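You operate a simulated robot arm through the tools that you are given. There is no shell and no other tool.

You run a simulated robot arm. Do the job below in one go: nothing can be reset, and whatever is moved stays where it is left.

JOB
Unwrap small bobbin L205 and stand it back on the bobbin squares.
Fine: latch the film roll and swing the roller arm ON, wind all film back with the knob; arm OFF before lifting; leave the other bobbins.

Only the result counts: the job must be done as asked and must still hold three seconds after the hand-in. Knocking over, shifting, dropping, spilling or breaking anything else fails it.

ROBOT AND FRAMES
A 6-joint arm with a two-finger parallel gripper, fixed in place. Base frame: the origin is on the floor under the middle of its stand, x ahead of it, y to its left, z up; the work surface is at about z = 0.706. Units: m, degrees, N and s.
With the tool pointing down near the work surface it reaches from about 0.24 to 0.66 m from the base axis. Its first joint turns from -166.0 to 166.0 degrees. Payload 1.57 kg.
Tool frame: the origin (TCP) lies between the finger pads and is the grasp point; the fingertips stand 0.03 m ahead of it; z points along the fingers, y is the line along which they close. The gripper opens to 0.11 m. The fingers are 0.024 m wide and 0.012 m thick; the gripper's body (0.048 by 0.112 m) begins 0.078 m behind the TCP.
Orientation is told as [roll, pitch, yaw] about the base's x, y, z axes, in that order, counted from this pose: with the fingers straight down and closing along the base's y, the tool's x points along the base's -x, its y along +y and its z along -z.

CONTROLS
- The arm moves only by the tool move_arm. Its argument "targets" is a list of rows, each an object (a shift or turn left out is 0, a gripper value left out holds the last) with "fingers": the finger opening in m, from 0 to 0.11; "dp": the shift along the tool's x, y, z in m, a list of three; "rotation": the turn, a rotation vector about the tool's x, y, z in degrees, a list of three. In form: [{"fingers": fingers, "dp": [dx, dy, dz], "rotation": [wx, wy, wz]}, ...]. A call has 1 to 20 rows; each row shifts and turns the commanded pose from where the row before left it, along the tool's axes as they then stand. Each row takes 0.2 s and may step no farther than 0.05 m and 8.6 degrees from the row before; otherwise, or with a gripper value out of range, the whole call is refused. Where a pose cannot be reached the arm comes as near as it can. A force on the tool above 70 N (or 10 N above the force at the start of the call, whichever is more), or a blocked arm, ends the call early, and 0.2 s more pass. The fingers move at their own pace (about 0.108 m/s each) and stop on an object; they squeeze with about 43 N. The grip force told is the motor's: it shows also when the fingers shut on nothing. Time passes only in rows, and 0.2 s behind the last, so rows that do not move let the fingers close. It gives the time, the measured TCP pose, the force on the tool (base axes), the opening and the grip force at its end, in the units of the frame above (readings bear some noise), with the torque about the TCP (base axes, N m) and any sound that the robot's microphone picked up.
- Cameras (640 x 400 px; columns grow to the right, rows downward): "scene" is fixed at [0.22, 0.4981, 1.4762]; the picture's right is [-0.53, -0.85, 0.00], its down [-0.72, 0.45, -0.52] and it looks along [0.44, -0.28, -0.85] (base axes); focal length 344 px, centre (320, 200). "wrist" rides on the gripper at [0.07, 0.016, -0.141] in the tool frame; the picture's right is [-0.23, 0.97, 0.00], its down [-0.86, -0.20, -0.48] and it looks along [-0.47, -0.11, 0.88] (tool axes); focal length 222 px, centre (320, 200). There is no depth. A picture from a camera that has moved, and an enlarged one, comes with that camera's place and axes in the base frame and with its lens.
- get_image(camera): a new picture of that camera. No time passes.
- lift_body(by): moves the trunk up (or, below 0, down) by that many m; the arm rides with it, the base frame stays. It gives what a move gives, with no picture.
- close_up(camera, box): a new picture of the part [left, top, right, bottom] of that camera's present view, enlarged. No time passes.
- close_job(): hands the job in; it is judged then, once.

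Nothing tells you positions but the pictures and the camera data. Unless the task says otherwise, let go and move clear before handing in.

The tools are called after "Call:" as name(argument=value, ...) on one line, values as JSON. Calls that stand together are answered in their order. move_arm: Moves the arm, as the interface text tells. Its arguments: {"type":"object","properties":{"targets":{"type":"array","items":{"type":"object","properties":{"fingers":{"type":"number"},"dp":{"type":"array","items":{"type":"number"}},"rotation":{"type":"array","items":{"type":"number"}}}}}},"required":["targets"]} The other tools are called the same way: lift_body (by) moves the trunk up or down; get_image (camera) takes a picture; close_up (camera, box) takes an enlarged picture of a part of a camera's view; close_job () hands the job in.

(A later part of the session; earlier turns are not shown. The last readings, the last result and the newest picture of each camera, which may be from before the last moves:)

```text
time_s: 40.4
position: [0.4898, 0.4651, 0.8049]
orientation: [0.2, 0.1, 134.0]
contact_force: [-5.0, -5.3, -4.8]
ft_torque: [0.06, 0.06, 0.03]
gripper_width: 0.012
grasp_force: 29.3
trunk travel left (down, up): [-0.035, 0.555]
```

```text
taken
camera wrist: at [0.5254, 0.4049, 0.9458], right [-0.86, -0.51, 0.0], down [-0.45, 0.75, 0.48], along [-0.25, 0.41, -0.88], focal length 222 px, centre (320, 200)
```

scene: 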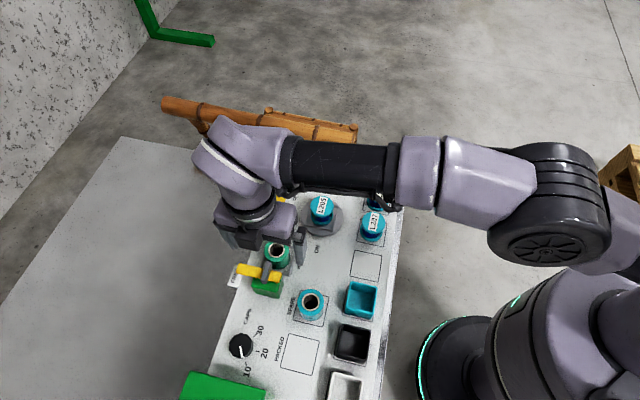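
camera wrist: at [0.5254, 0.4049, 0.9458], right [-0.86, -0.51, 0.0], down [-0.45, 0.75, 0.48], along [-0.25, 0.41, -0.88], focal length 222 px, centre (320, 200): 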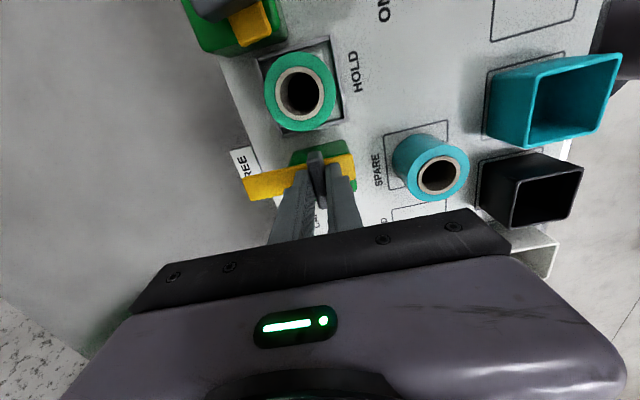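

The bar is gripped (0.012 m). I'll turn the latch clockwise (seen from above) toward the roll, first part of the way, watching the forces.

Call:
move_arm(targets=[{"rotation": [0, 0, 8]}, {"rotation": [0, 0, 8]}, {"rotation": [0, 0, 8]}, {"rotation": [0, 0, 8]}, {"dp": [0, 0, 0]}])

Call:
get_image(camera="wrist")

Call:
close_up(camera="scene", box=[225, 225, 325, 305])

```text
time_s: 41.6
position: [0.4896, 0.4657, 0.8051]
orientation: [0.3, 0.1, 101.7]
contact_force: [-18.0, -11.6, -18.4]
ft_torque: [0.21, 0.16, -0.01]
gripper_width: 0.0117
grasp_force: 28.8
trunk travel left (down, up): [-0.035, 0.555]
```

```text
taken
camera wrist: at [0.4872, 0.3949, 0.9459], right [-1.0, 0.02, 0.0], down [0.02, 0.88, 0.48], along [0.01, 0.48, -0.88], focal length 222 px, centre (320, 200)
```

wrist: 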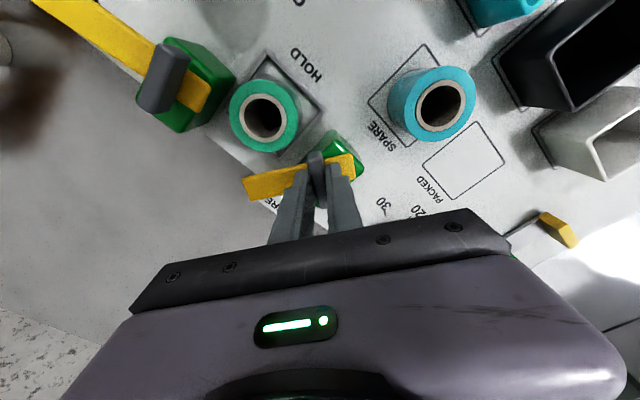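

```text
5.00 times, centred on (275, 265) of scene
camera zoom: at [0.22, 0.4981, 1.4762], right [-0.53, -0.85, 0.0], down [-0.72, 0.45, -0.52], along [0.44, -0.28, -0.85], focal length 1718 px, centre (545, -125)
```

zoom: 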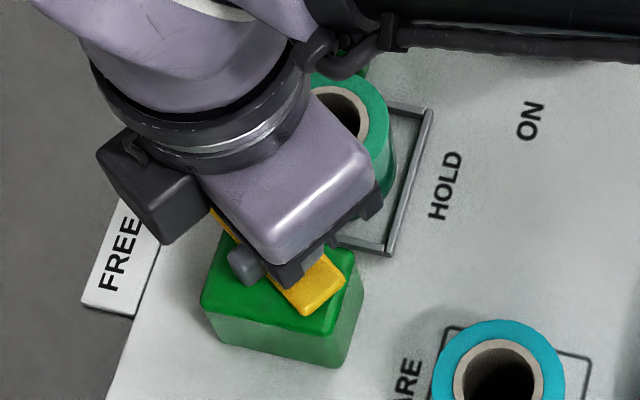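

The lever follows the hand. I'll relieve the small side load and continue turning.

Call:
move_arm(targets=[{"dp": [0.0007, 0.0017, 0.001], "rotation": [0, 0, 8]}, {"rotation": [0, 0, 8]}, {"rotation": [0, 0, 8]}, {"rotation": [0, 0, 8]}, {"dp": [0, 0, 0]}])

Call:
get_image(camera="wrist")

Call:
close_up(camera="scene", box=[225, 225, 325, 305])

```text
time_s: 42.8
position: [0.4903, 0.4636, 0.8049]
orientation: [0.0, 0.0, 70.0]
contact_force: [3.2, 10.0, -4.3]
ft_torque: [0.62, -0.19, 0.02]
gripper_width: 0.0116
grasp_force: 28.5
trunk travel left (down, up): [-0.035, 0.555]
```

```text
taken
camera wrist: at [0.449, 0.4063, 0.9458], right [-0.84, 0.55, 0.0], down [0.48, 0.73, 0.48], along [0.26, 0.4, -0.88], focal length 222 px, centre (320, 200)
```

wrist: 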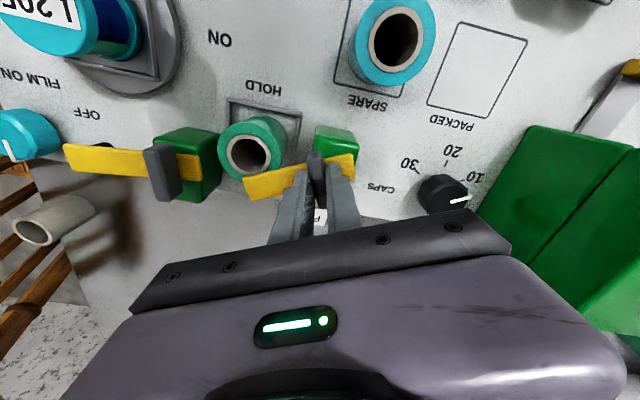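

```text
5.00 times, centred on (275, 265) of scene
camera zoom: at [0.22, 0.4981, 1.4762], right [-0.53, -0.85, 0.0], down [-0.72, 0.45, -0.52], along [0.44, -0.28, -0.85], focal length 1718 px, centre (545, -125)
```

zoom: 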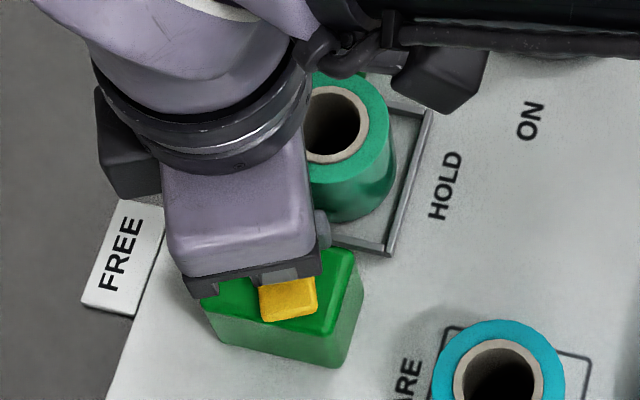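

The latch arm is swinging over the roll, about 64° so far. I'll continue to the full quarter turn.

Call:
move_arm(targets=[{"rotation": [0, 0, 8]}, {"rotation": [0, 0, 8]}, {"rotation": [0, 0, 8]}, {"rotation": [0, 0, 3]}, {"dp": [0, 0, 0]}])

Call:
get_image(camera="wrist")

Call:
close_up(camera="scene", box=[225, 225, 325, 305])

```text
time_s: 44.0
position: [0.4894, 0.465, 0.8061]
orientation: [0.0, 0.0, 42.8]
contact_force: [6.7, 16.9, 7.1]
ft_torque: [0.38, -0.17, 0.72]
gripper_width: 0.0124
grasp_force: 29.5
trunk travel left (down, up): [-0.035, 0.555]
```

```text
taken
camera wrist: at [0.4261, 0.4307, 0.9459], right [-0.5, 0.87, 0.0], down [0.76, 0.44, 0.48], along [0.42, 0.24, -0.88], focal length 222 px, centre (320, 200)
```

wrist: 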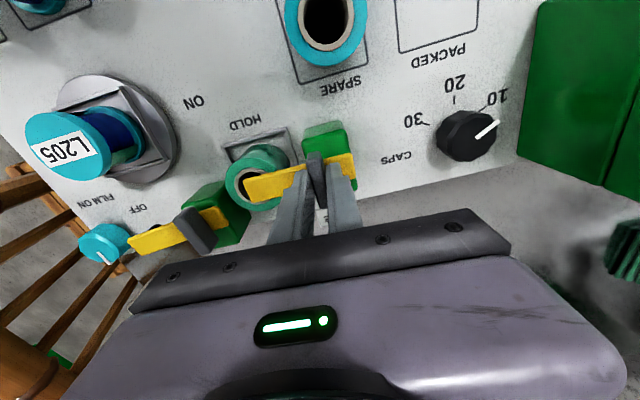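

```text
5.00 times, centred on (275, 265) of scene
camera zoom: at [0.22, 0.4981, 1.4762], right [-0.53, -0.85, 0.0], down [-0.72, 0.45, -0.52], along [0.44, -0.28, -0.85], focal length 1718 px, centre (545, -125)
```

zoom: 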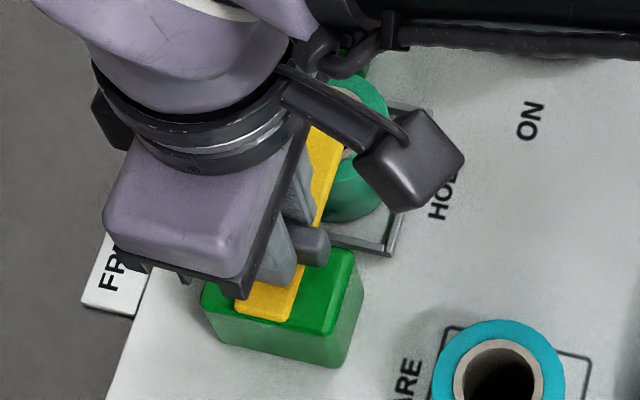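

The latch turned 91° and a 0.7 N·m torque shows it reached its stop, with the arm over the roll (HOLD). I'll open a little, rise clear, and check it.

Call:
move_arm(targets=[{"fingers": 0.04}, {"dp": [0, 0, 0]}, {"dp": [0, 0, -0.02]}, {"dp": [0, 0, -0.03]}, {"dp": [0, 0, -0.03]}, {"dp": [0, 0, -0.03]}, {"dp": [0, 0, 0]}])

Call:
get_image(camera="wrist")

Call:
close_up(camera="scene", box=[225, 225, 325, 305])

```text
time_s: 45.6
position: [0.4882, 0.4644, 0.9165]
orientation: [0.0, 0.1, 42.8]
contact_force: [0.4, 0.3, 0.7]
ft_torque: [0.02, -0.04, -0.02]
gripper_width: 0.0402
grasp_force: 0.0
trunk travel left (down, up): [-0.035, 0.555]
```

```text
taken
camera wrist: at [0.425, 0.4306, 1.0575], right [-0.5, 0.87, 0.0], down [0.76, 0.44, 0.48], along [0.41, 0.24, -0.88], focal length 222 px, centre (320, 200)
```

wrist: 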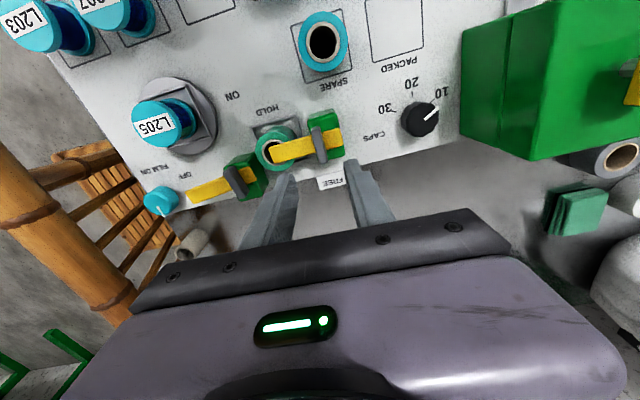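

```text
5.00 times, centred on (275, 265) of scene
camera zoom: at [0.22, 0.4981, 1.4762], right [-0.53, -0.85, 0.0], down [-0.72, 0.45, -0.52], along [0.44, -0.28, -0.85], focal length 1718 px, centre (545, -125)
```

zoom: 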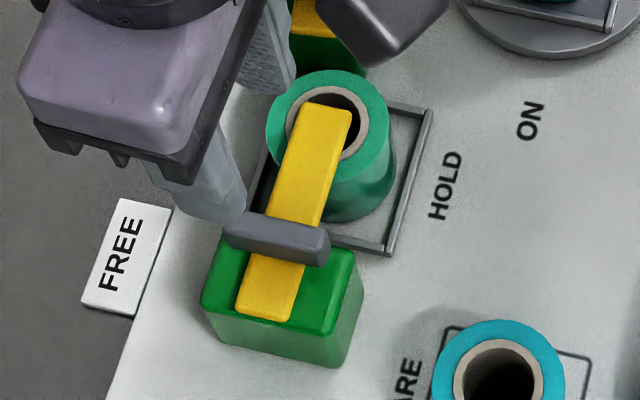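

The latch is on HOLD, its arm over the roll. Next is the roller arm; its handle is near (0.590, 0.3885), about 0.706 m out, so I'll lean the hand outward 8° and hover above it.

Call:
move_arm(targets=[{"rotation": [0, -4, 0]}, {"rotation": [0, -4, 0]}, {"dp": [-0.0065, -0.0417, 0.0009]}, {"dp": [-0.0065, -0.0417, 0.0009]}, {"dp": [-0.0065, -0.0417, 0.0009], "fingers": 0.05}, {"dp": [0, 0, 0]}])

Call:
get_image(camera="wrist")

Call:
get_image(camera="scene")

```text
time_s: 47.0
position: [0.5883, 0.3859, 0.9148]
orientation: [0.0, -8.0, 42.9]
contact_force: [0.3, -0.4, 0.1]
ft_torque: [0.02, 0.01, 0.0]
gripper_width: 0.0499
grasp_force: 0.1
trunk travel left (down, up): [-0.035, 0.555]
```

```text
taken
camera wrist: at [0.5108, 0.3381, 1.0443], right [-0.5, 0.87, 0.03], down [0.71, 0.39, 0.59], along [0.5, 0.32, -0.81], focal length 222 px, centre (320, 200)
```

wrist: 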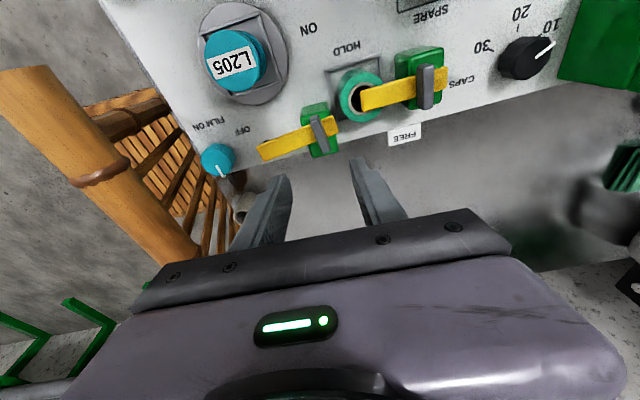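

```text
taken
```

scene: 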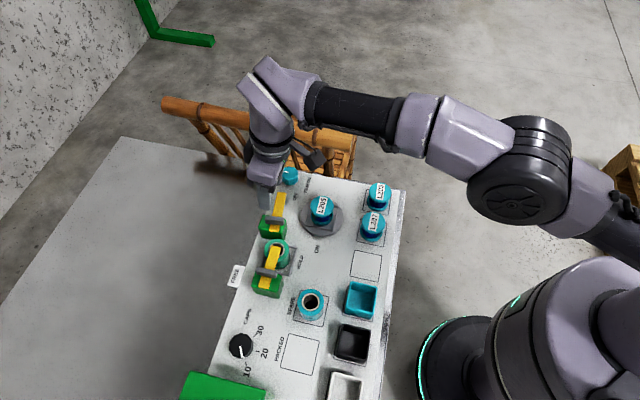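

The roller-arm handle is directly under the hand. I'll zoom in to check its exact centre and angle.

Call:
close_up(camera="wrist", box=[250, 90, 370, 170])

```text
5.00 times, centred on (310, 130) of wrist
camera zoom: at [0.5108, 0.3381, 1.0443], right [-0.5, 0.87, 0.03], down [0.71, 0.39, 0.59], along [0.5, 0.32, -0.81], focal length 1111 px, centre (370, 550)
```

zoom: 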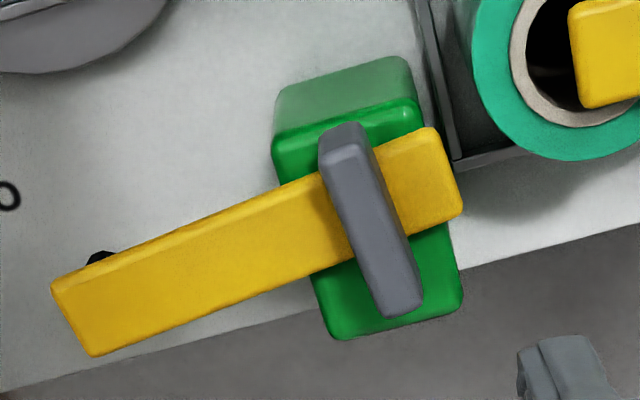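

The handle centre is at about (0.589, 0.392) and its bar lies at 50°, so I'll turn the hand to match, narrow the fingers to stay clear of the roll, and come down partway.

Call:
move_arm(targets=[{"rotation": [0, 0, -7], "fingers": 0.038}, {"dp": [0.0028, 0.0023, 0.0272]}, {"dp": [0.0028, 0.0023, 0.0272]}, {"dp": [0, 0, 0]}])

Call:
get_image(camera="wrist")

Call:
close_up(camera="wrist", box=[250, 100, 410, 220])

```text
time_s: 48.0
position: [0.5881, 0.3915, 0.8597]
orientation: [-1.0, -7.9, 49.9]
contact_force: [-0.7, 0.8, 0.8]
ft_torque: [-0.01, -0.02, -0.03]
gripper_width: 0.0377
grasp_force: 0.0
trunk travel left (down, up): [-0.035, 0.555]
```

```text
taken
camera wrist: at [0.5155, 0.3361, 0.9901], right [-0.6, 0.8, 0.01], down [0.65, 0.48, 0.6], along [0.47, 0.37, -0.8], focal length 222 px, centre (320, 200)
```

wrist: 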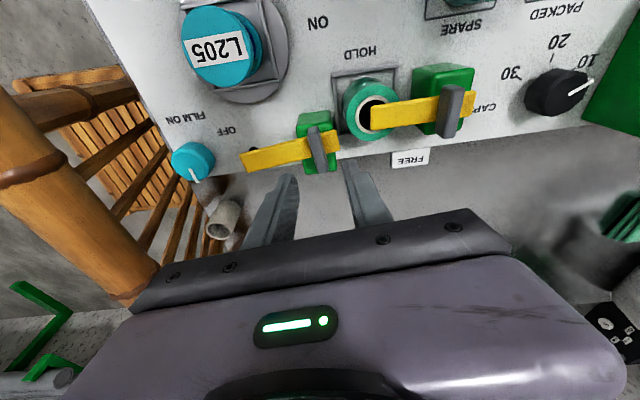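

```text
3.33 times, centred on (330, 160) of wrist
camera zoom: at [0.5155, 0.3361, 0.9901], right [-0.6, 0.8, 0.01], down [0.65, 0.48, 0.6], along [0.47, 0.37, -0.8], focal length 740 px, centre (287, 333)
```

zoom: 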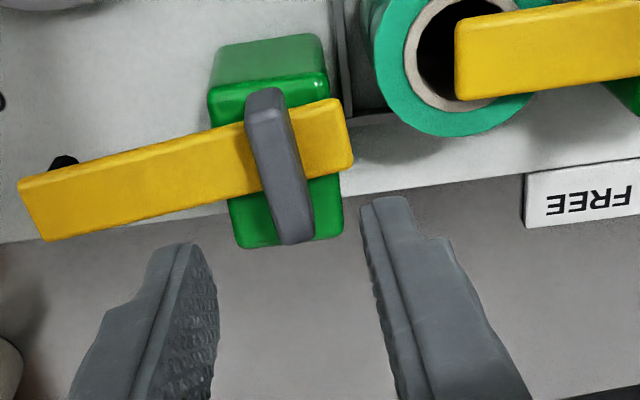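

The bar is centred between the fingers. I'll descend to just above the roller arm and close on the bar.

Call:
move_arm(targets=[{"dp": [0.0033, 0, 0.0181]}, {"dp": [0.0033, 0, 0.0181]}, {"dp": [0.0033, 0, 0.0175]}, {"dp": [0, 0, 0]}, {"fingers": 0.0}, {"dp": [0, 0, 0]}])

Call:
get_image(camera="wrist")

```text
time_s: 49.4
position: [0.5866, 0.389, 0.8063]
orientation: [-1.1, -7.8, 50.0]
contact_force: [6.7, -6.2, -0.8]
ft_torque: [0.3, 0.05, -0.04]
gripper_width: 0.0119
grasp_force: 29.4
trunk travel left (down, up): [-0.035, 0.555]
```

```text
taken
camera wrist: at [0.5148, 0.3341, 0.935], right [-0.6, 0.8, 0.01], down [0.65, 0.47, 0.6], along [0.47, 0.37, -0.8], focal length 222 px, centre (320, 200)
```

wrist: 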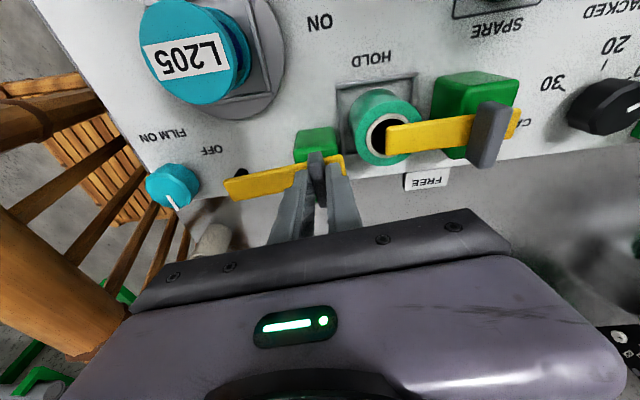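

The roller-arm bar is gripped. I'll swing it clockwise toward the ON mark, part of the way first.

Call:
move_arm(targets=[{"rotation": [0, 0, 8]}, {"rotation": [0, 0, 8]}, {"rotation": [0, 0, 8]}, {"rotation": [0, 0, 8]}, {"dp": [0, 0, 0]}])

Call:
get_image(camera="wrist")

```text
time_s: 50.6
position: [0.5866, 0.3894, 0.8054]
orientation: [3.4, -7.2, 17.7]
contact_force: [11.0, 10.0, -2.1]
ft_torque: [-0.08, -0.8, 0.04]
gripper_width: 0.0125
grasp_force: 29.8
trunk travel left (down, up): [-0.035, 0.555]
```

```text
taken
camera wrist: at [0.5, 0.3717, 0.9372], right [-0.09, 0.99, 0.09], down [0.82, 0.02, 0.57], along [0.56, 0.12, -0.82], focal length 222 px, centre (320, 200)
```

wrist: 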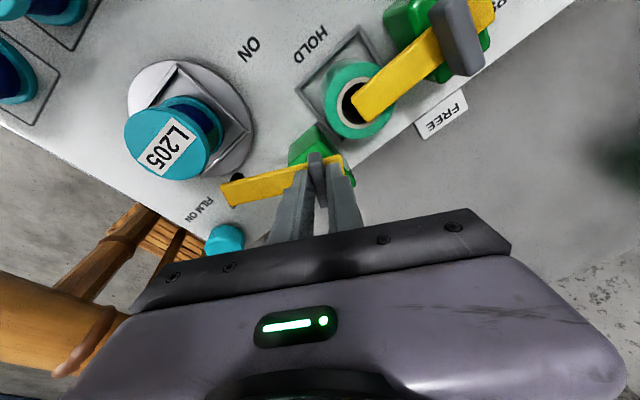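

The roller arm is following. I'll continue the swing.

Call:
move_arm(targets=[{"rotation": [0, 0, 8]}, {"rotation": [0, 0, 8]}, {"rotation": [0, 0, 8]}, {"rotation": [0, 0, 8]}, {"dp": [0, 0, 0]}])

Call:
get_image(camera="wrist")

```text
time_s: 51.8
position: [0.5852, 0.3902, 0.8058]
orientation: [6.7, -4.4, -14.3]
contact_force: [0.7, 32.8, 4.0]
ft_torque: [0.29, 0.19, 0.84]
gripper_width: 0.0155
grasp_force: 31.1
trunk travel left (down, up): [-0.035, 0.555]
```

```text
taken
camera wrist: at [0.506, 0.4114, 0.9415], right [0.45, 0.88, 0.13], down [0.73, -0.45, 0.51], along [0.51, -0.14, -0.85], focal length 222 px, centre (320, 200)
```

wrist: 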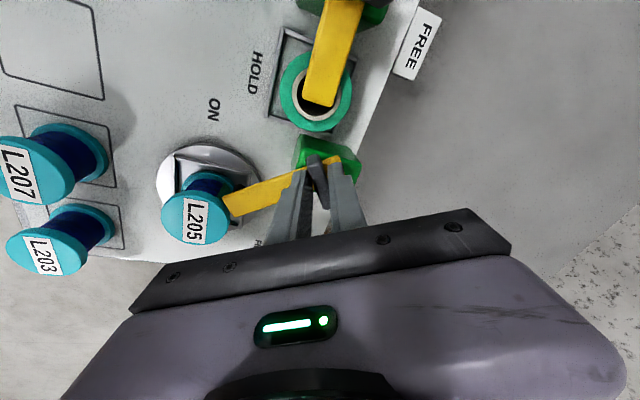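

There is now resistance (0.84 N·m, side force 33 N) and the arm tip is near the bobbin. I'll look closely before going on.

Call:
close_up(camera="wrist", box=[140, 80, 380, 250])

Call:
close_up(camera="scene", box=[240, 170, 360, 270])

```text
2.35 times, centred on (260, 165) of wrist
camera zoom: at [0.506, 0.4114, 0.9415], right [0.45, 0.88, 0.13], down [0.73, -0.45, 0.51], along [0.51, -0.14, -0.85], focal length 523 px, centre (461, 282)
```

zoom: 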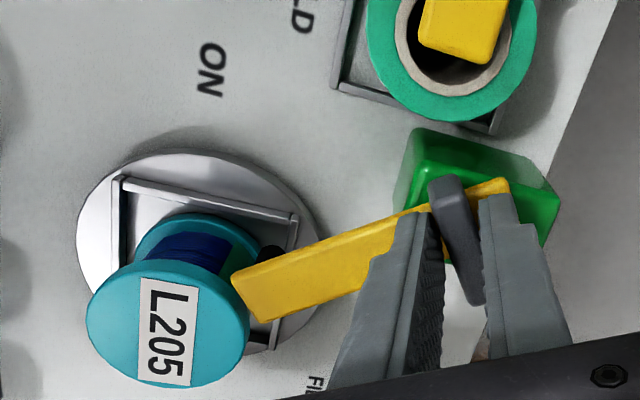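

```text
4.00 times, centred on (300, 220) of scene
camera zoom: at [0.22, 0.4981, 1.4762], right [-0.53, -0.85, 0.0], down [-0.72, 0.45, -0.52], along [0.44, -0.28, -0.85], focal length 1375 px, centre (400, 120)
```

zoom: 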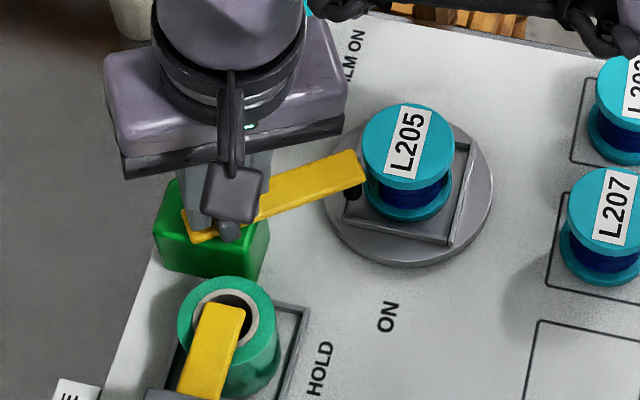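

The arm's roller is now up against the bobbin with the arm pointing straight at it, which looks like the ON stop. I'll open the fingers and lift off to check where it rests.

Call:
move_arm(targets=[{"fingers": 0.035}, {"dp": [0, 0, 0]}, {"dp": [0, 0, -0.02]}, {"dp": [0, 0, -0.02]}, {"dp": [0, 0, -0.03]}, {"dp": [0, 0, -0.03]}, {"dp": [0, 0, 0]}])

Call:
get_image(camera="wrist")

Call:
close_up(camera="scene", box=[240, 170, 360, 270])

```text
time_s: 53.4
position: [0.5769, 0.3772, 0.9053]
orientation: [6.7, -4.2, -14.3]
contact_force: [0.1, -0.1, 1.1]
ft_torque: [-0.02, 0.03, 0.0]
gripper_width: 0.0351
grasp_force: 0.0
trunk travel left (down, up): [-0.035, 0.555]
```

```text
taken
camera wrist: at [0.4978, 0.3987, 1.0418], right [0.45, 0.88, 0.13], down [0.73, -0.45, 0.52], along [0.51, -0.14, -0.85], focal length 222 px, centre (320, 200)
```

wrist: 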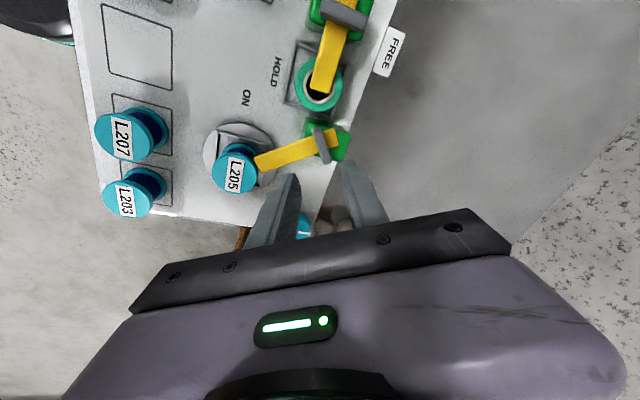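

```text
4.00 times, centred on (300, 220) of scene
camera zoom: at [0.22, 0.4981, 1.4762], right [-0.53, -0.85, 0.0], down [-0.72, 0.45, -0.52], along [0.44, -0.28, -0.85], focal length 1375 px, centre (400, 120)
```

zoom: 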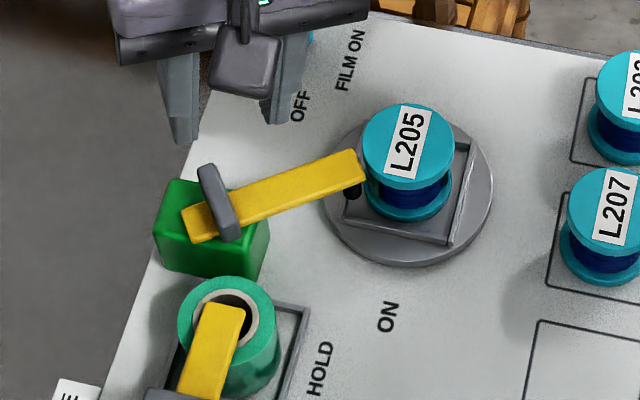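

The roller arm stays against the bobbin. I'll zoom in on the bobbin to see how the film shows on it and whether it has shifted in its tray.

Call:
close_up(camera="scene", box=[295, 190, 345, 235])

Call:
close_up(camera="wrist", box=[190, 105, 360, 215])

```text
8.89 times, centred on (320, 212) of scene
camera zoom: at [0.22, 0.4981, 1.4762], right [-0.53, -0.85, 0.0], down [-0.72, 0.45, -0.52], along [0.44, -0.28, -0.85], focal length 3055 px, centre (320, 89)
```

zoom: 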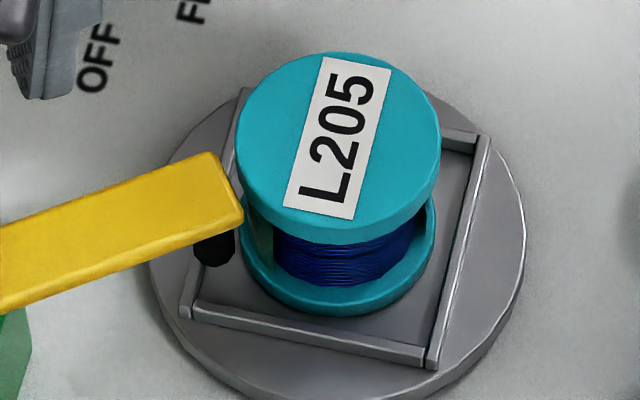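

```text
3.64 times, centred on (275, 160) of wrist
camera zoom: at [0.4978, 0.3987, 1.0418], right [0.45, 0.88, 0.13], down [0.73, -0.45, 0.52], along [0.51, -0.14, -0.85], focal length 808 px, centre (484, 346)
```

zoom: 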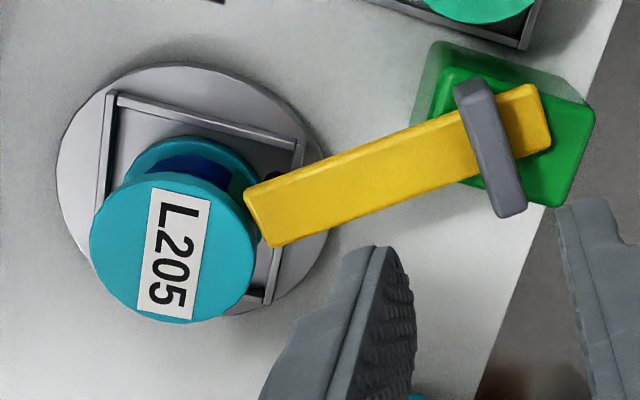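

The bobbin sits in its tray with the roller against it, and a strip of green film shows on its body. Now I'll pull the hand inward, straighten it, and then lean it outward about 35° for the knob.

Call:
move_arm(targets=[{"dp": [0.0207, -0.028, -0.0175]}, {"dp": [0.0207, -0.028, -0.0175]}, {"rotation": [6.73, 4.33, 0]}, {"rotation": [0, -7, 0]}, {"rotation": [0, -7, 0]}, {"rotation": [0, -7, 0]}, {"rotation": [0, -7, 0]}, {"rotation": [0, -7, 0]}, {"dp": [0, 0, 0], "fingers": 0.08}])

Call:
get_image(camera="wrist")

Call:
get_image(camera="scene")

```text
time_s: 55.4
position: [0.5179, 0.3316, 0.9296]
orientation: [0.0, -35.1, -14.0]
contact_force: [0.0, -0.1, 0.2]
ft_torque: [-0.02, 0.0, -0.03]
gripper_width: 0.0799
grasp_force: 0.0
trunk travel left (down, up): [-0.035, 0.555]
```

```text
taken
camera wrist: at [0.3875, 0.3823, 1.0053], right [0.42, 0.9, 0.13], down [0.36, -0.3, 0.88], along [0.83, -0.32, -0.45], focal length 222 px, centre (320, 200)
```

wrist: 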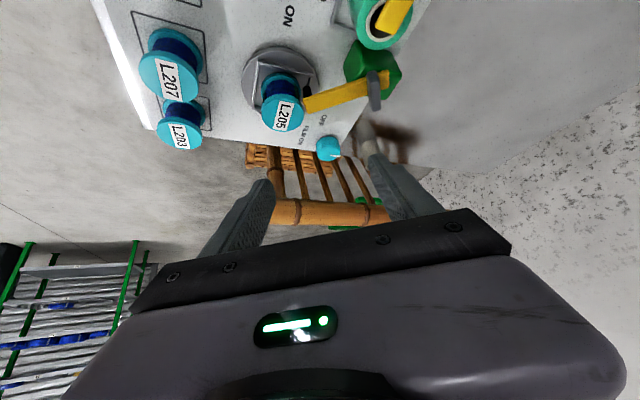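

```text
taken
```

scene: 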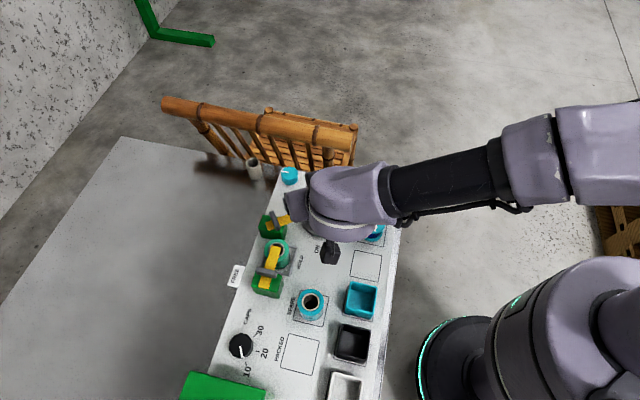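

I can see the knob and the chair rail from a low angle now. I'll zoom in to pin down both.

Call:
close_up(camera="wrist", box=[230, 60, 430, 240])

Call:
close_up(camera="scene", box=[230, 100, 360, 190])

```text
2.22 times, centred on (330, 150) of wrist
camera zoom: at [0.3875, 0.3823, 1.0053], right [0.42, 0.9, 0.13], down [0.36, -0.3, 0.88], along [0.83, -0.32, -0.45], focal length 494 px, centre (298, 311)
```

zoom: 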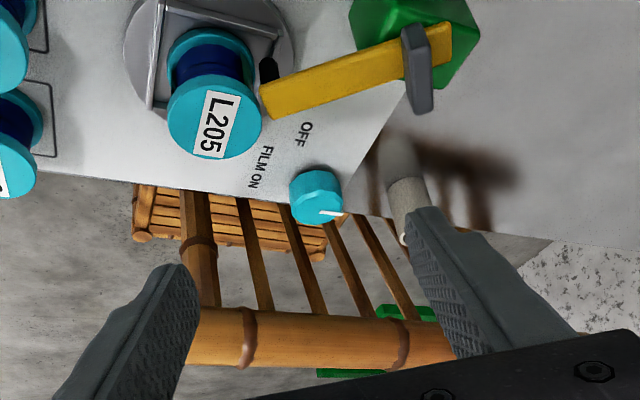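

```text
4.44 times, centred on (295, 145) of scene
camera zoom: at [0.22, 0.4981, 1.4762], right [-0.53, -0.85, 0.0], down [-0.72, 0.45, -0.52], along [0.44, -0.28, -0.85], focal length 1528 px, centre (431, 444)
```

zoom: 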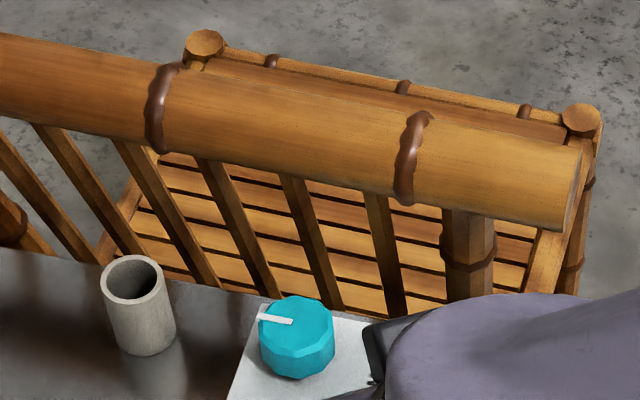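

The knob's top is at about (0.704, 0.289, 0.750), 0.042 m across, and the rail surface is about 0.042 m from its axis. I'll move to a hover point along the tool axis and verify the alignment.

Call:
move_arm(targets=[{"dp": [-0.0115, 0.0009, 0.0384], "fingers": 0.062}, {"dp": [-0.0115, 0.0009, 0.0384]}, {"dp": [-0.0115, 0.0009, 0.0384]}, {"dp": [-0.0115, 0.0009, 0.0384]}, {"dp": [0, 0, 0]}])

Call:
get_image(camera="wrist")

Call:
get_image(camera="scene")

```text
time_s: 56.6
position: [0.6411, 0.3039, 0.8294]
orientation: [-0.1, -35.0, -14.0]
contact_force: [0.2, 0.8, -0.5]
ft_torque: [0.01, -0.02, 0.02]
gripper_width: 0.0622
grasp_force: 0.1
trunk travel left (down, up): [-0.035, 0.555]
```

```text
taken
camera wrist: at [0.5111, 0.3548, 0.9052], right [0.42, 0.9, 0.13], down [0.37, -0.3, 0.88], along [0.83, -0.32, -0.45], focal length 222 px, centre (320, 200)
```

wrist: 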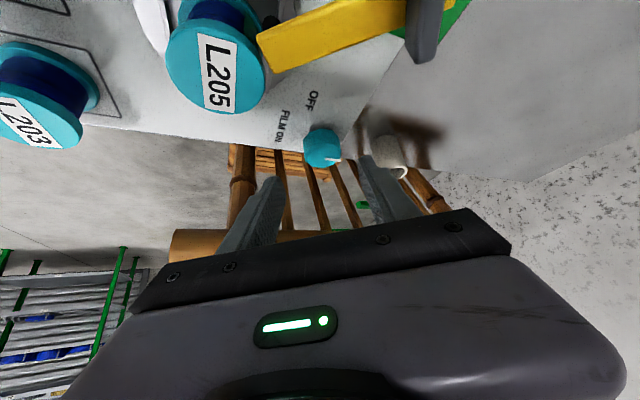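

```text
taken
```

scene: 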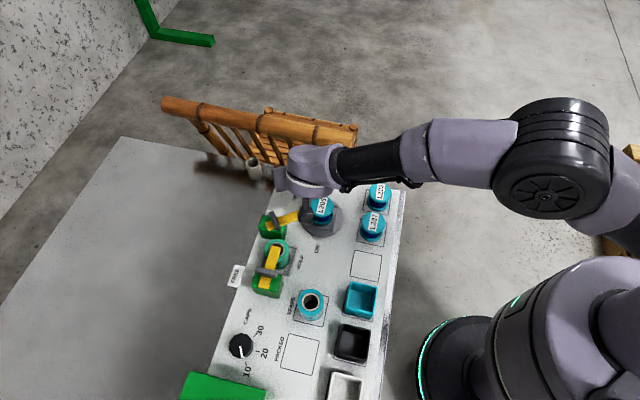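

The tube beside the knob is well clear of the fingers. I'll zoom in to fine-tune the knob alignment.

Call:
close_up(camera="wrist", box=[250, 90, 410, 250])

```text
2.50 times, centred on (330, 170) of wrist
camera zoom: at [0.5111, 0.3548, 0.9052], right [0.42, 0.9, 0.13], down [0.37, -0.3, 0.88], along [0.83, -0.32, -0.45], focal length 555 px, centre (295, 275)
```

zoom: 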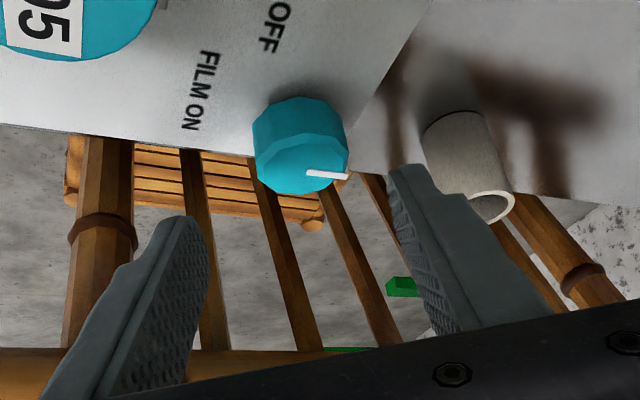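

The knob centre is about (0.7035, 0.291). I'll approach along the tool axis, straddling the knob, then close on it.

Call:
move_arm(targets=[{"dp": [0, 0.0007, 0.022]}, {"dp": [0, 0.0007, 0.022]}, {"dp": [0, 0.0007, 0.022]}, {"dp": [0, 0.0007, 0.0215]}, {"dp": [0, 0, 0]}])

Call:
get_image(camera="wrist")

Call:
close_up(camera="scene", box=[240, 130, 360, 220])

```text
time_s: 57.8
position: [0.6904, 0.2927, 0.7584]
orientation: [-0.1, -35.1, -14.0]
contact_force: [0.5, -0.6, 0.7]
ft_torque: [0.01, -0.01, -0.04]
gripper_width: 0.0622
grasp_force: 0.1
trunk travel left (down, up): [-0.035, 0.555]
```

```text
taken
camera wrist: at [0.5595, 0.3437, 0.8345], right [0.42, 0.9, 0.13], down [0.36, -0.3, 0.88], along [0.83, -0.32, -0.45], focal length 222 px, centre (320, 200)
```

wrist: 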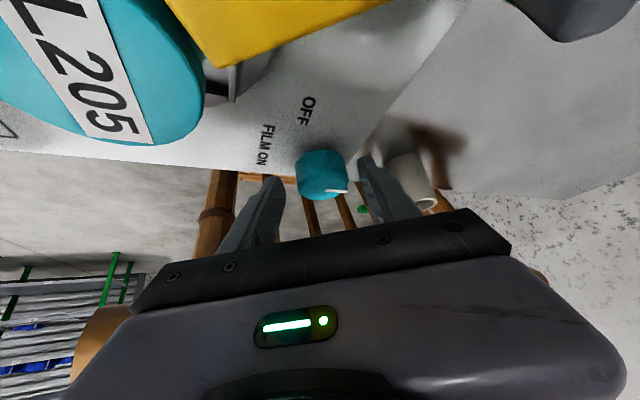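

```text
4.44 times, centred on (300, 175) of scene
camera zoom: at [0.22, 0.4981, 1.4762], right [-0.53, -0.85, 0.0], down [-0.72, 0.45, -0.52], along [0.44, -0.28, -0.85], focal length 1528 px, centre (409, 311)
```

zoom: 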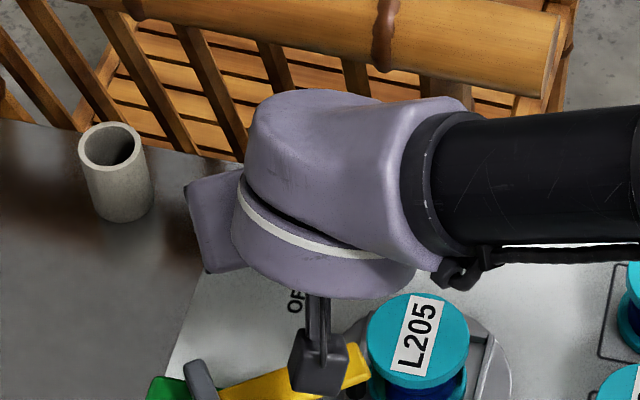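

The fingers straddle the knob with nothing touching, and the camera housing clears the bobbin below. I'll close on the knob and check the grip.

Call:
move_arm(targets=[{"fingers": 0.0}, {"dp": [0, 0, 0]}, {"dp": [0, 0, 0]}])

Call:
close_up(camera="scene", box=[295, 190, 345, 235])

Call:
close_up(camera="wrist", box=[240, 120, 400, 250])

```text
time_s: 58.6
position: [0.6906, 0.2941, 0.7599]
orientation: [-0.1, -35.0, -13.9]
contact_force: [2.1, 1.3, -1.0]
ft_torque: [-0.04, -0.22, 0.04]
gripper_width: 0.0439
grasp_force: 45.8
trunk travel left (down, up): [-0.035, 0.555]
```

```text
8.89 times, centred on (320, 212) of scene
camera zoom: at [0.22, 0.4981, 1.4762], right [-0.53, -0.85, 0.0], down [-0.72, 0.45, -0.52], along [0.44, -0.28, -0.85], focal length 3055 px, centre (320, 89)
```

zoom: 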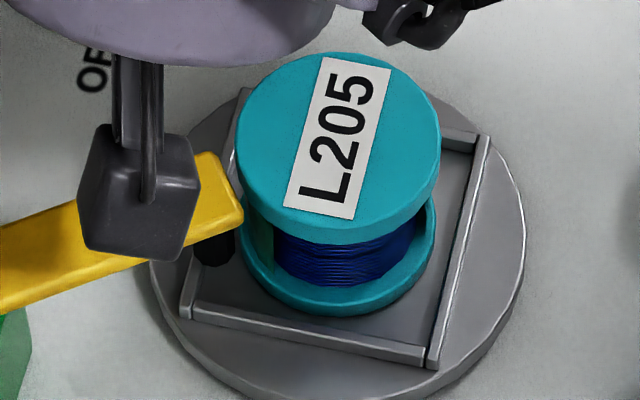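

```text
3.08 times, centred on (320, 185) of wrist
camera zoom: at [0.5593, 0.3439, 0.8347], right [0.42, 0.9, 0.13], down [0.36, -0.3, 0.88], along [0.83, -0.32, -0.45], focal length 684 px, centre (320, 246)
```

zoom: 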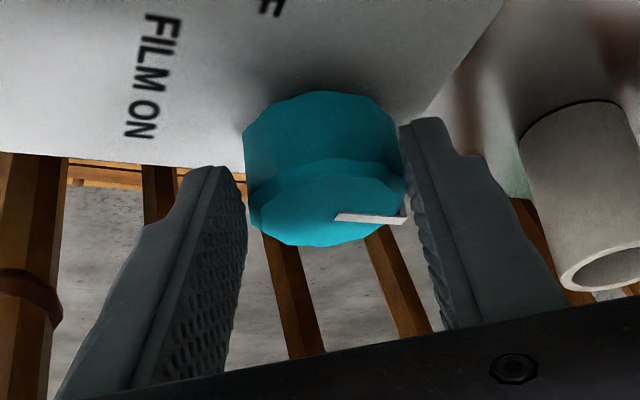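

The knob is gripped at 0.044 m. I'll turn it counter-clockwise 24° as a first trial and see what the bobbin does.

Call:
move_arm(targets=[{"dp": [0, -0.0018, 0], "rotation": [-4.59, 0, -6.54]}, {"dp": [0, -0.0018, 0], "rotation": [-4.59, 0, -6.54]}, {"dp": [0, -0.0018, 0], "rotation": [-4.59, 0, -6.54]}, {"dp": [0, 0, 0]}])

Call:
close_up(camera="scene", box=[295, 190, 345, 235])

Call:
close_up(camera="wrist", box=[240, 120, 400, 250])

```text
time_s: 59.6
position: [0.6897, 0.2812, 0.759]
orientation: [0.1, -34.8, 9.6]
contact_force: [-5.5, -54.8, 8.9]
ft_torque: [-1.32, 0.12, -1.51]
gripper_width: 0.0439
grasp_force: 45.3
trunk travel left (down, up): [-0.035, 0.555]
```

```text
8.89 times, centred on (320, 212) of scene
camera zoom: at [0.22, 0.4981, 1.4762], right [-0.53, -0.85, 0.0], down [-0.72, 0.45, -0.52], along [0.44, -0.28, -0.85], focal length 3055 px, centre (320, 89)
```

zoom: 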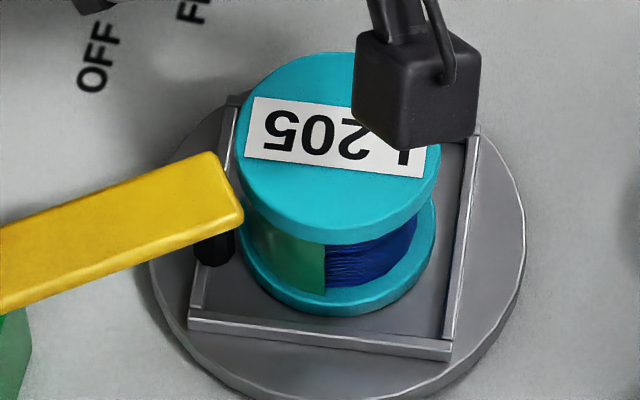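

```text
3.08 times, centred on (320, 185) of wrist
camera zoom: at [0.5502, 0.2761, 0.8353], right [0.02, 0.99, 0.13], down [0.46, -0.13, 0.88], along [0.89, 0.04, -0.45], focal length 684 px, centre (320, 246)
```

zoom: 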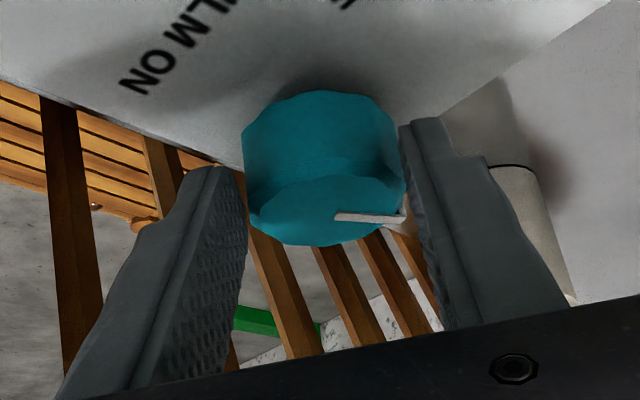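

The turntable turned about 96° for 24° of knob (a 4:1 ratio), counter-clockwise, and more green film appears in front, so this direction seems to put film ON. The forces also show the knob axis is farther out, near (0.718, 0.2865), so I'll relieve the load, regrip centred, and then turn clockwise.

Call:
move_arm(targets=[{"dp": [0, -0.0072, 0]}, {"dp": [0, 0, 0]}, {"fingers": 0.06}, {"dp": [0, 0, 0]}, {"dp": [-0.0048, 0.0003, 0.0088]}, {"dp": [-0.0047, 0.0002, 0.0088]}, {"dp": [0, 0, 0]}])

Call:
close_up(camera="wrist", box=[240, 120, 400, 250])

Call:
close_up(camera="scene", box=[240, 130, 360, 220])

```text
time_s: 61.2
position: [0.71, 0.2845, 0.7487]
orientation: [0.0, -35.1, 9.8]
contact_force: [-0.1, 0.8, 0.2]
ft_torque: [-0.01, 0.01, 0.02]
gripper_width: 0.0598
grasp_force: 0.0
trunk travel left (down, up): [-0.035, 0.555]
```

```text
3.08 times, centred on (320, 185) of wrist
camera zoom: at [0.5693, 0.2783, 0.8249], right [0.02, 0.99, 0.13], down [0.45, -0.12, 0.88], along [0.89, 0.05, -0.45], focal length 684 px, centre (320, 246)
```

zoom: 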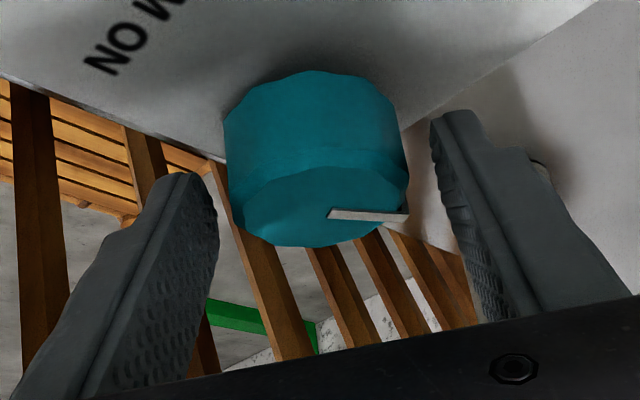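

```text
4.44 times, centred on (300, 175) of scene
camera zoom: at [0.22, 0.4981, 1.4762], right [-0.53, -0.85, 0.0], down [-0.72, 0.45, -0.52], along [0.44, -0.28, -0.85], focal length 1528 px, centre (409, 311)
```

zoom: 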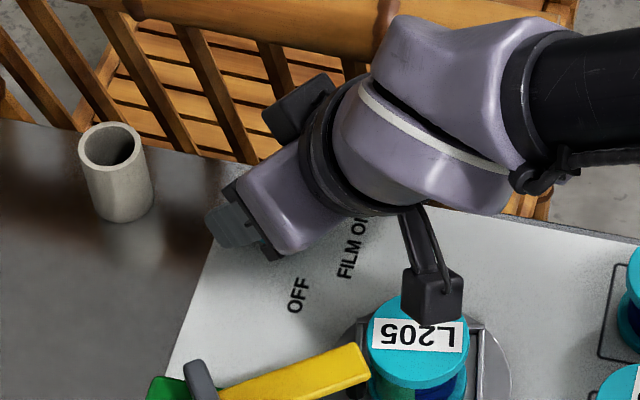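

The fingers are now centred on the knob with no contact, but the hand is close to the chair rail at this angle, so I won't turn farther this way. I'll close and turn clockwise 28°.

Call:
move_arm(targets=[{"fingers": 0.0}, {"dp": [0, 0, 0]}, {"dp": [0, 0, 0]}])

Call:
move_arm(targets=[{"dp": [0, 0.0012, 0], "rotation": [4.02, 0, 5.73]}, {"dp": [0, 0.0012, 0], "rotation": [4.02, 0, 5.73]}, {"dp": [0, 0, 0]}])

Call:
close_up(camera="scene", box=[295, 190, 345, 235])

```text
time_s: 62.0
position: [0.7098, 0.2853, 0.75]
orientation: [0.0, -35.0, 9.8]
contact_force: [1.0, -1.2, -0.8]
ft_torque: [0.04, -0.25, 0.02]
gripper_width: 0.0439
grasp_force: 44.7
trunk travel left (down, up): [-0.035, 0.555]
```

```text
time_s: 62.8
position: [0.71, 0.2866, 0.7498]
orientation: [0.0, -35.1, -4.2]
contact_force: [-3.1, -6.3, -0.3]
ft_torque: [-0.08, 0.23, -0.07]
gripper_width: 0.0441
grasp_force: 45.2
trunk travel left (down, up): [-0.035, 0.555]
```

```text
8.89 times, centred on (320, 212) of scene
camera zoom: at [0.22, 0.4981, 1.4762], right [-0.53, -0.85, 0.0], down [-0.72, 0.45, -0.52], along [0.44, -0.28, -0.85], focal length 3055 px, centre (320, 89)
```

zoom: 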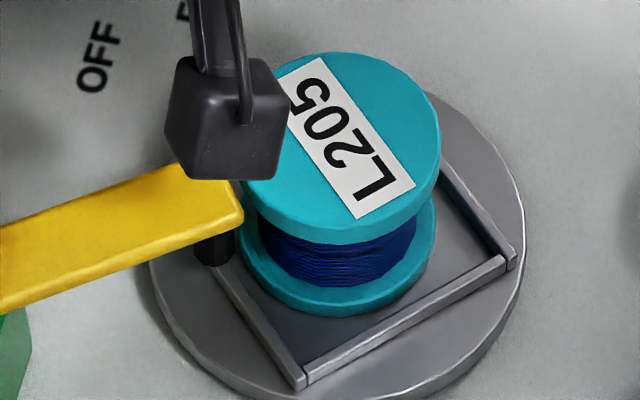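

Forces are small now, so the knob centre is right. The visible body is all blue after this turn; I'll continue clockwise in steps and track where the film edge goes.

Call:
move_arm(targets=[{"dp": [0, 0.0012, 0], "rotation": [4.02, 0, 5.73]}, {"dp": [0, 0, 0]}])

Call:
close_up(camera="scene", box=[295, 190, 345, 235])

Call:
move_arm(targets=[{"dp": [0, 0.0012, 0], "rotation": [4.02, 0, 5.73]}, {"dp": [0, 0, 0]}])

Call:
close_up(camera="scene", box=[295, 190, 345, 235])

```text
time_s: 63.4
position: [0.7101, 0.2883, 0.75]
orientation: [0.0, -35.0, -11.1]
contact_force: [2.2, -10.1, -1.5]
ft_torque: [-0.36, -0.33, -0.08]
gripper_width: 0.0443
grasp_force: 44.7
trunk travel left (down, up): [-0.035, 0.555]
```

```text
8.89 times, centred on (320, 212) of scene
camera zoom: at [0.22, 0.4981, 1.4762], right [-0.53, -0.85, 0.0], down [-0.72, 0.45, -0.52], along [0.44, -0.28, -0.85], focal length 3055 px, centre (320, 89)
```

zoom: 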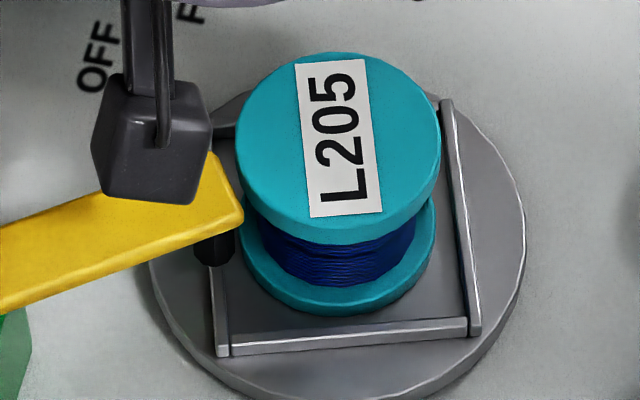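

```text
time_s: 64.0
position: [0.7098, 0.2891, 0.7494]
orientation: [0.0, -35.0, -18.1]
contact_force: [-0.2, -13.6, -0.9]
ft_torque: [-0.4, -0.36, -0.14]
gripper_width: 0.0442
grasp_force: 44.9
trunk travel left (down, up): [-0.035, 0.555]
```

```text
8.89 times, centred on (320, 212) of scene
camera zoom: at [0.22, 0.4981, 1.4762], right [-0.53, -0.85, 0.0], down [-0.72, 0.45, -0.52], along [0.44, -0.28, -0.85], focal length 3055 px, centre (320, 89)
```

zoom: 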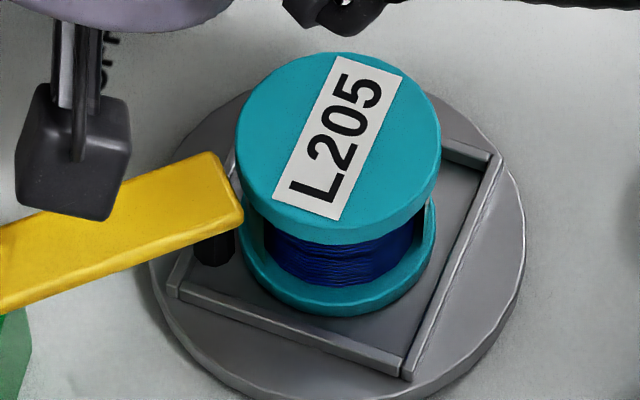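

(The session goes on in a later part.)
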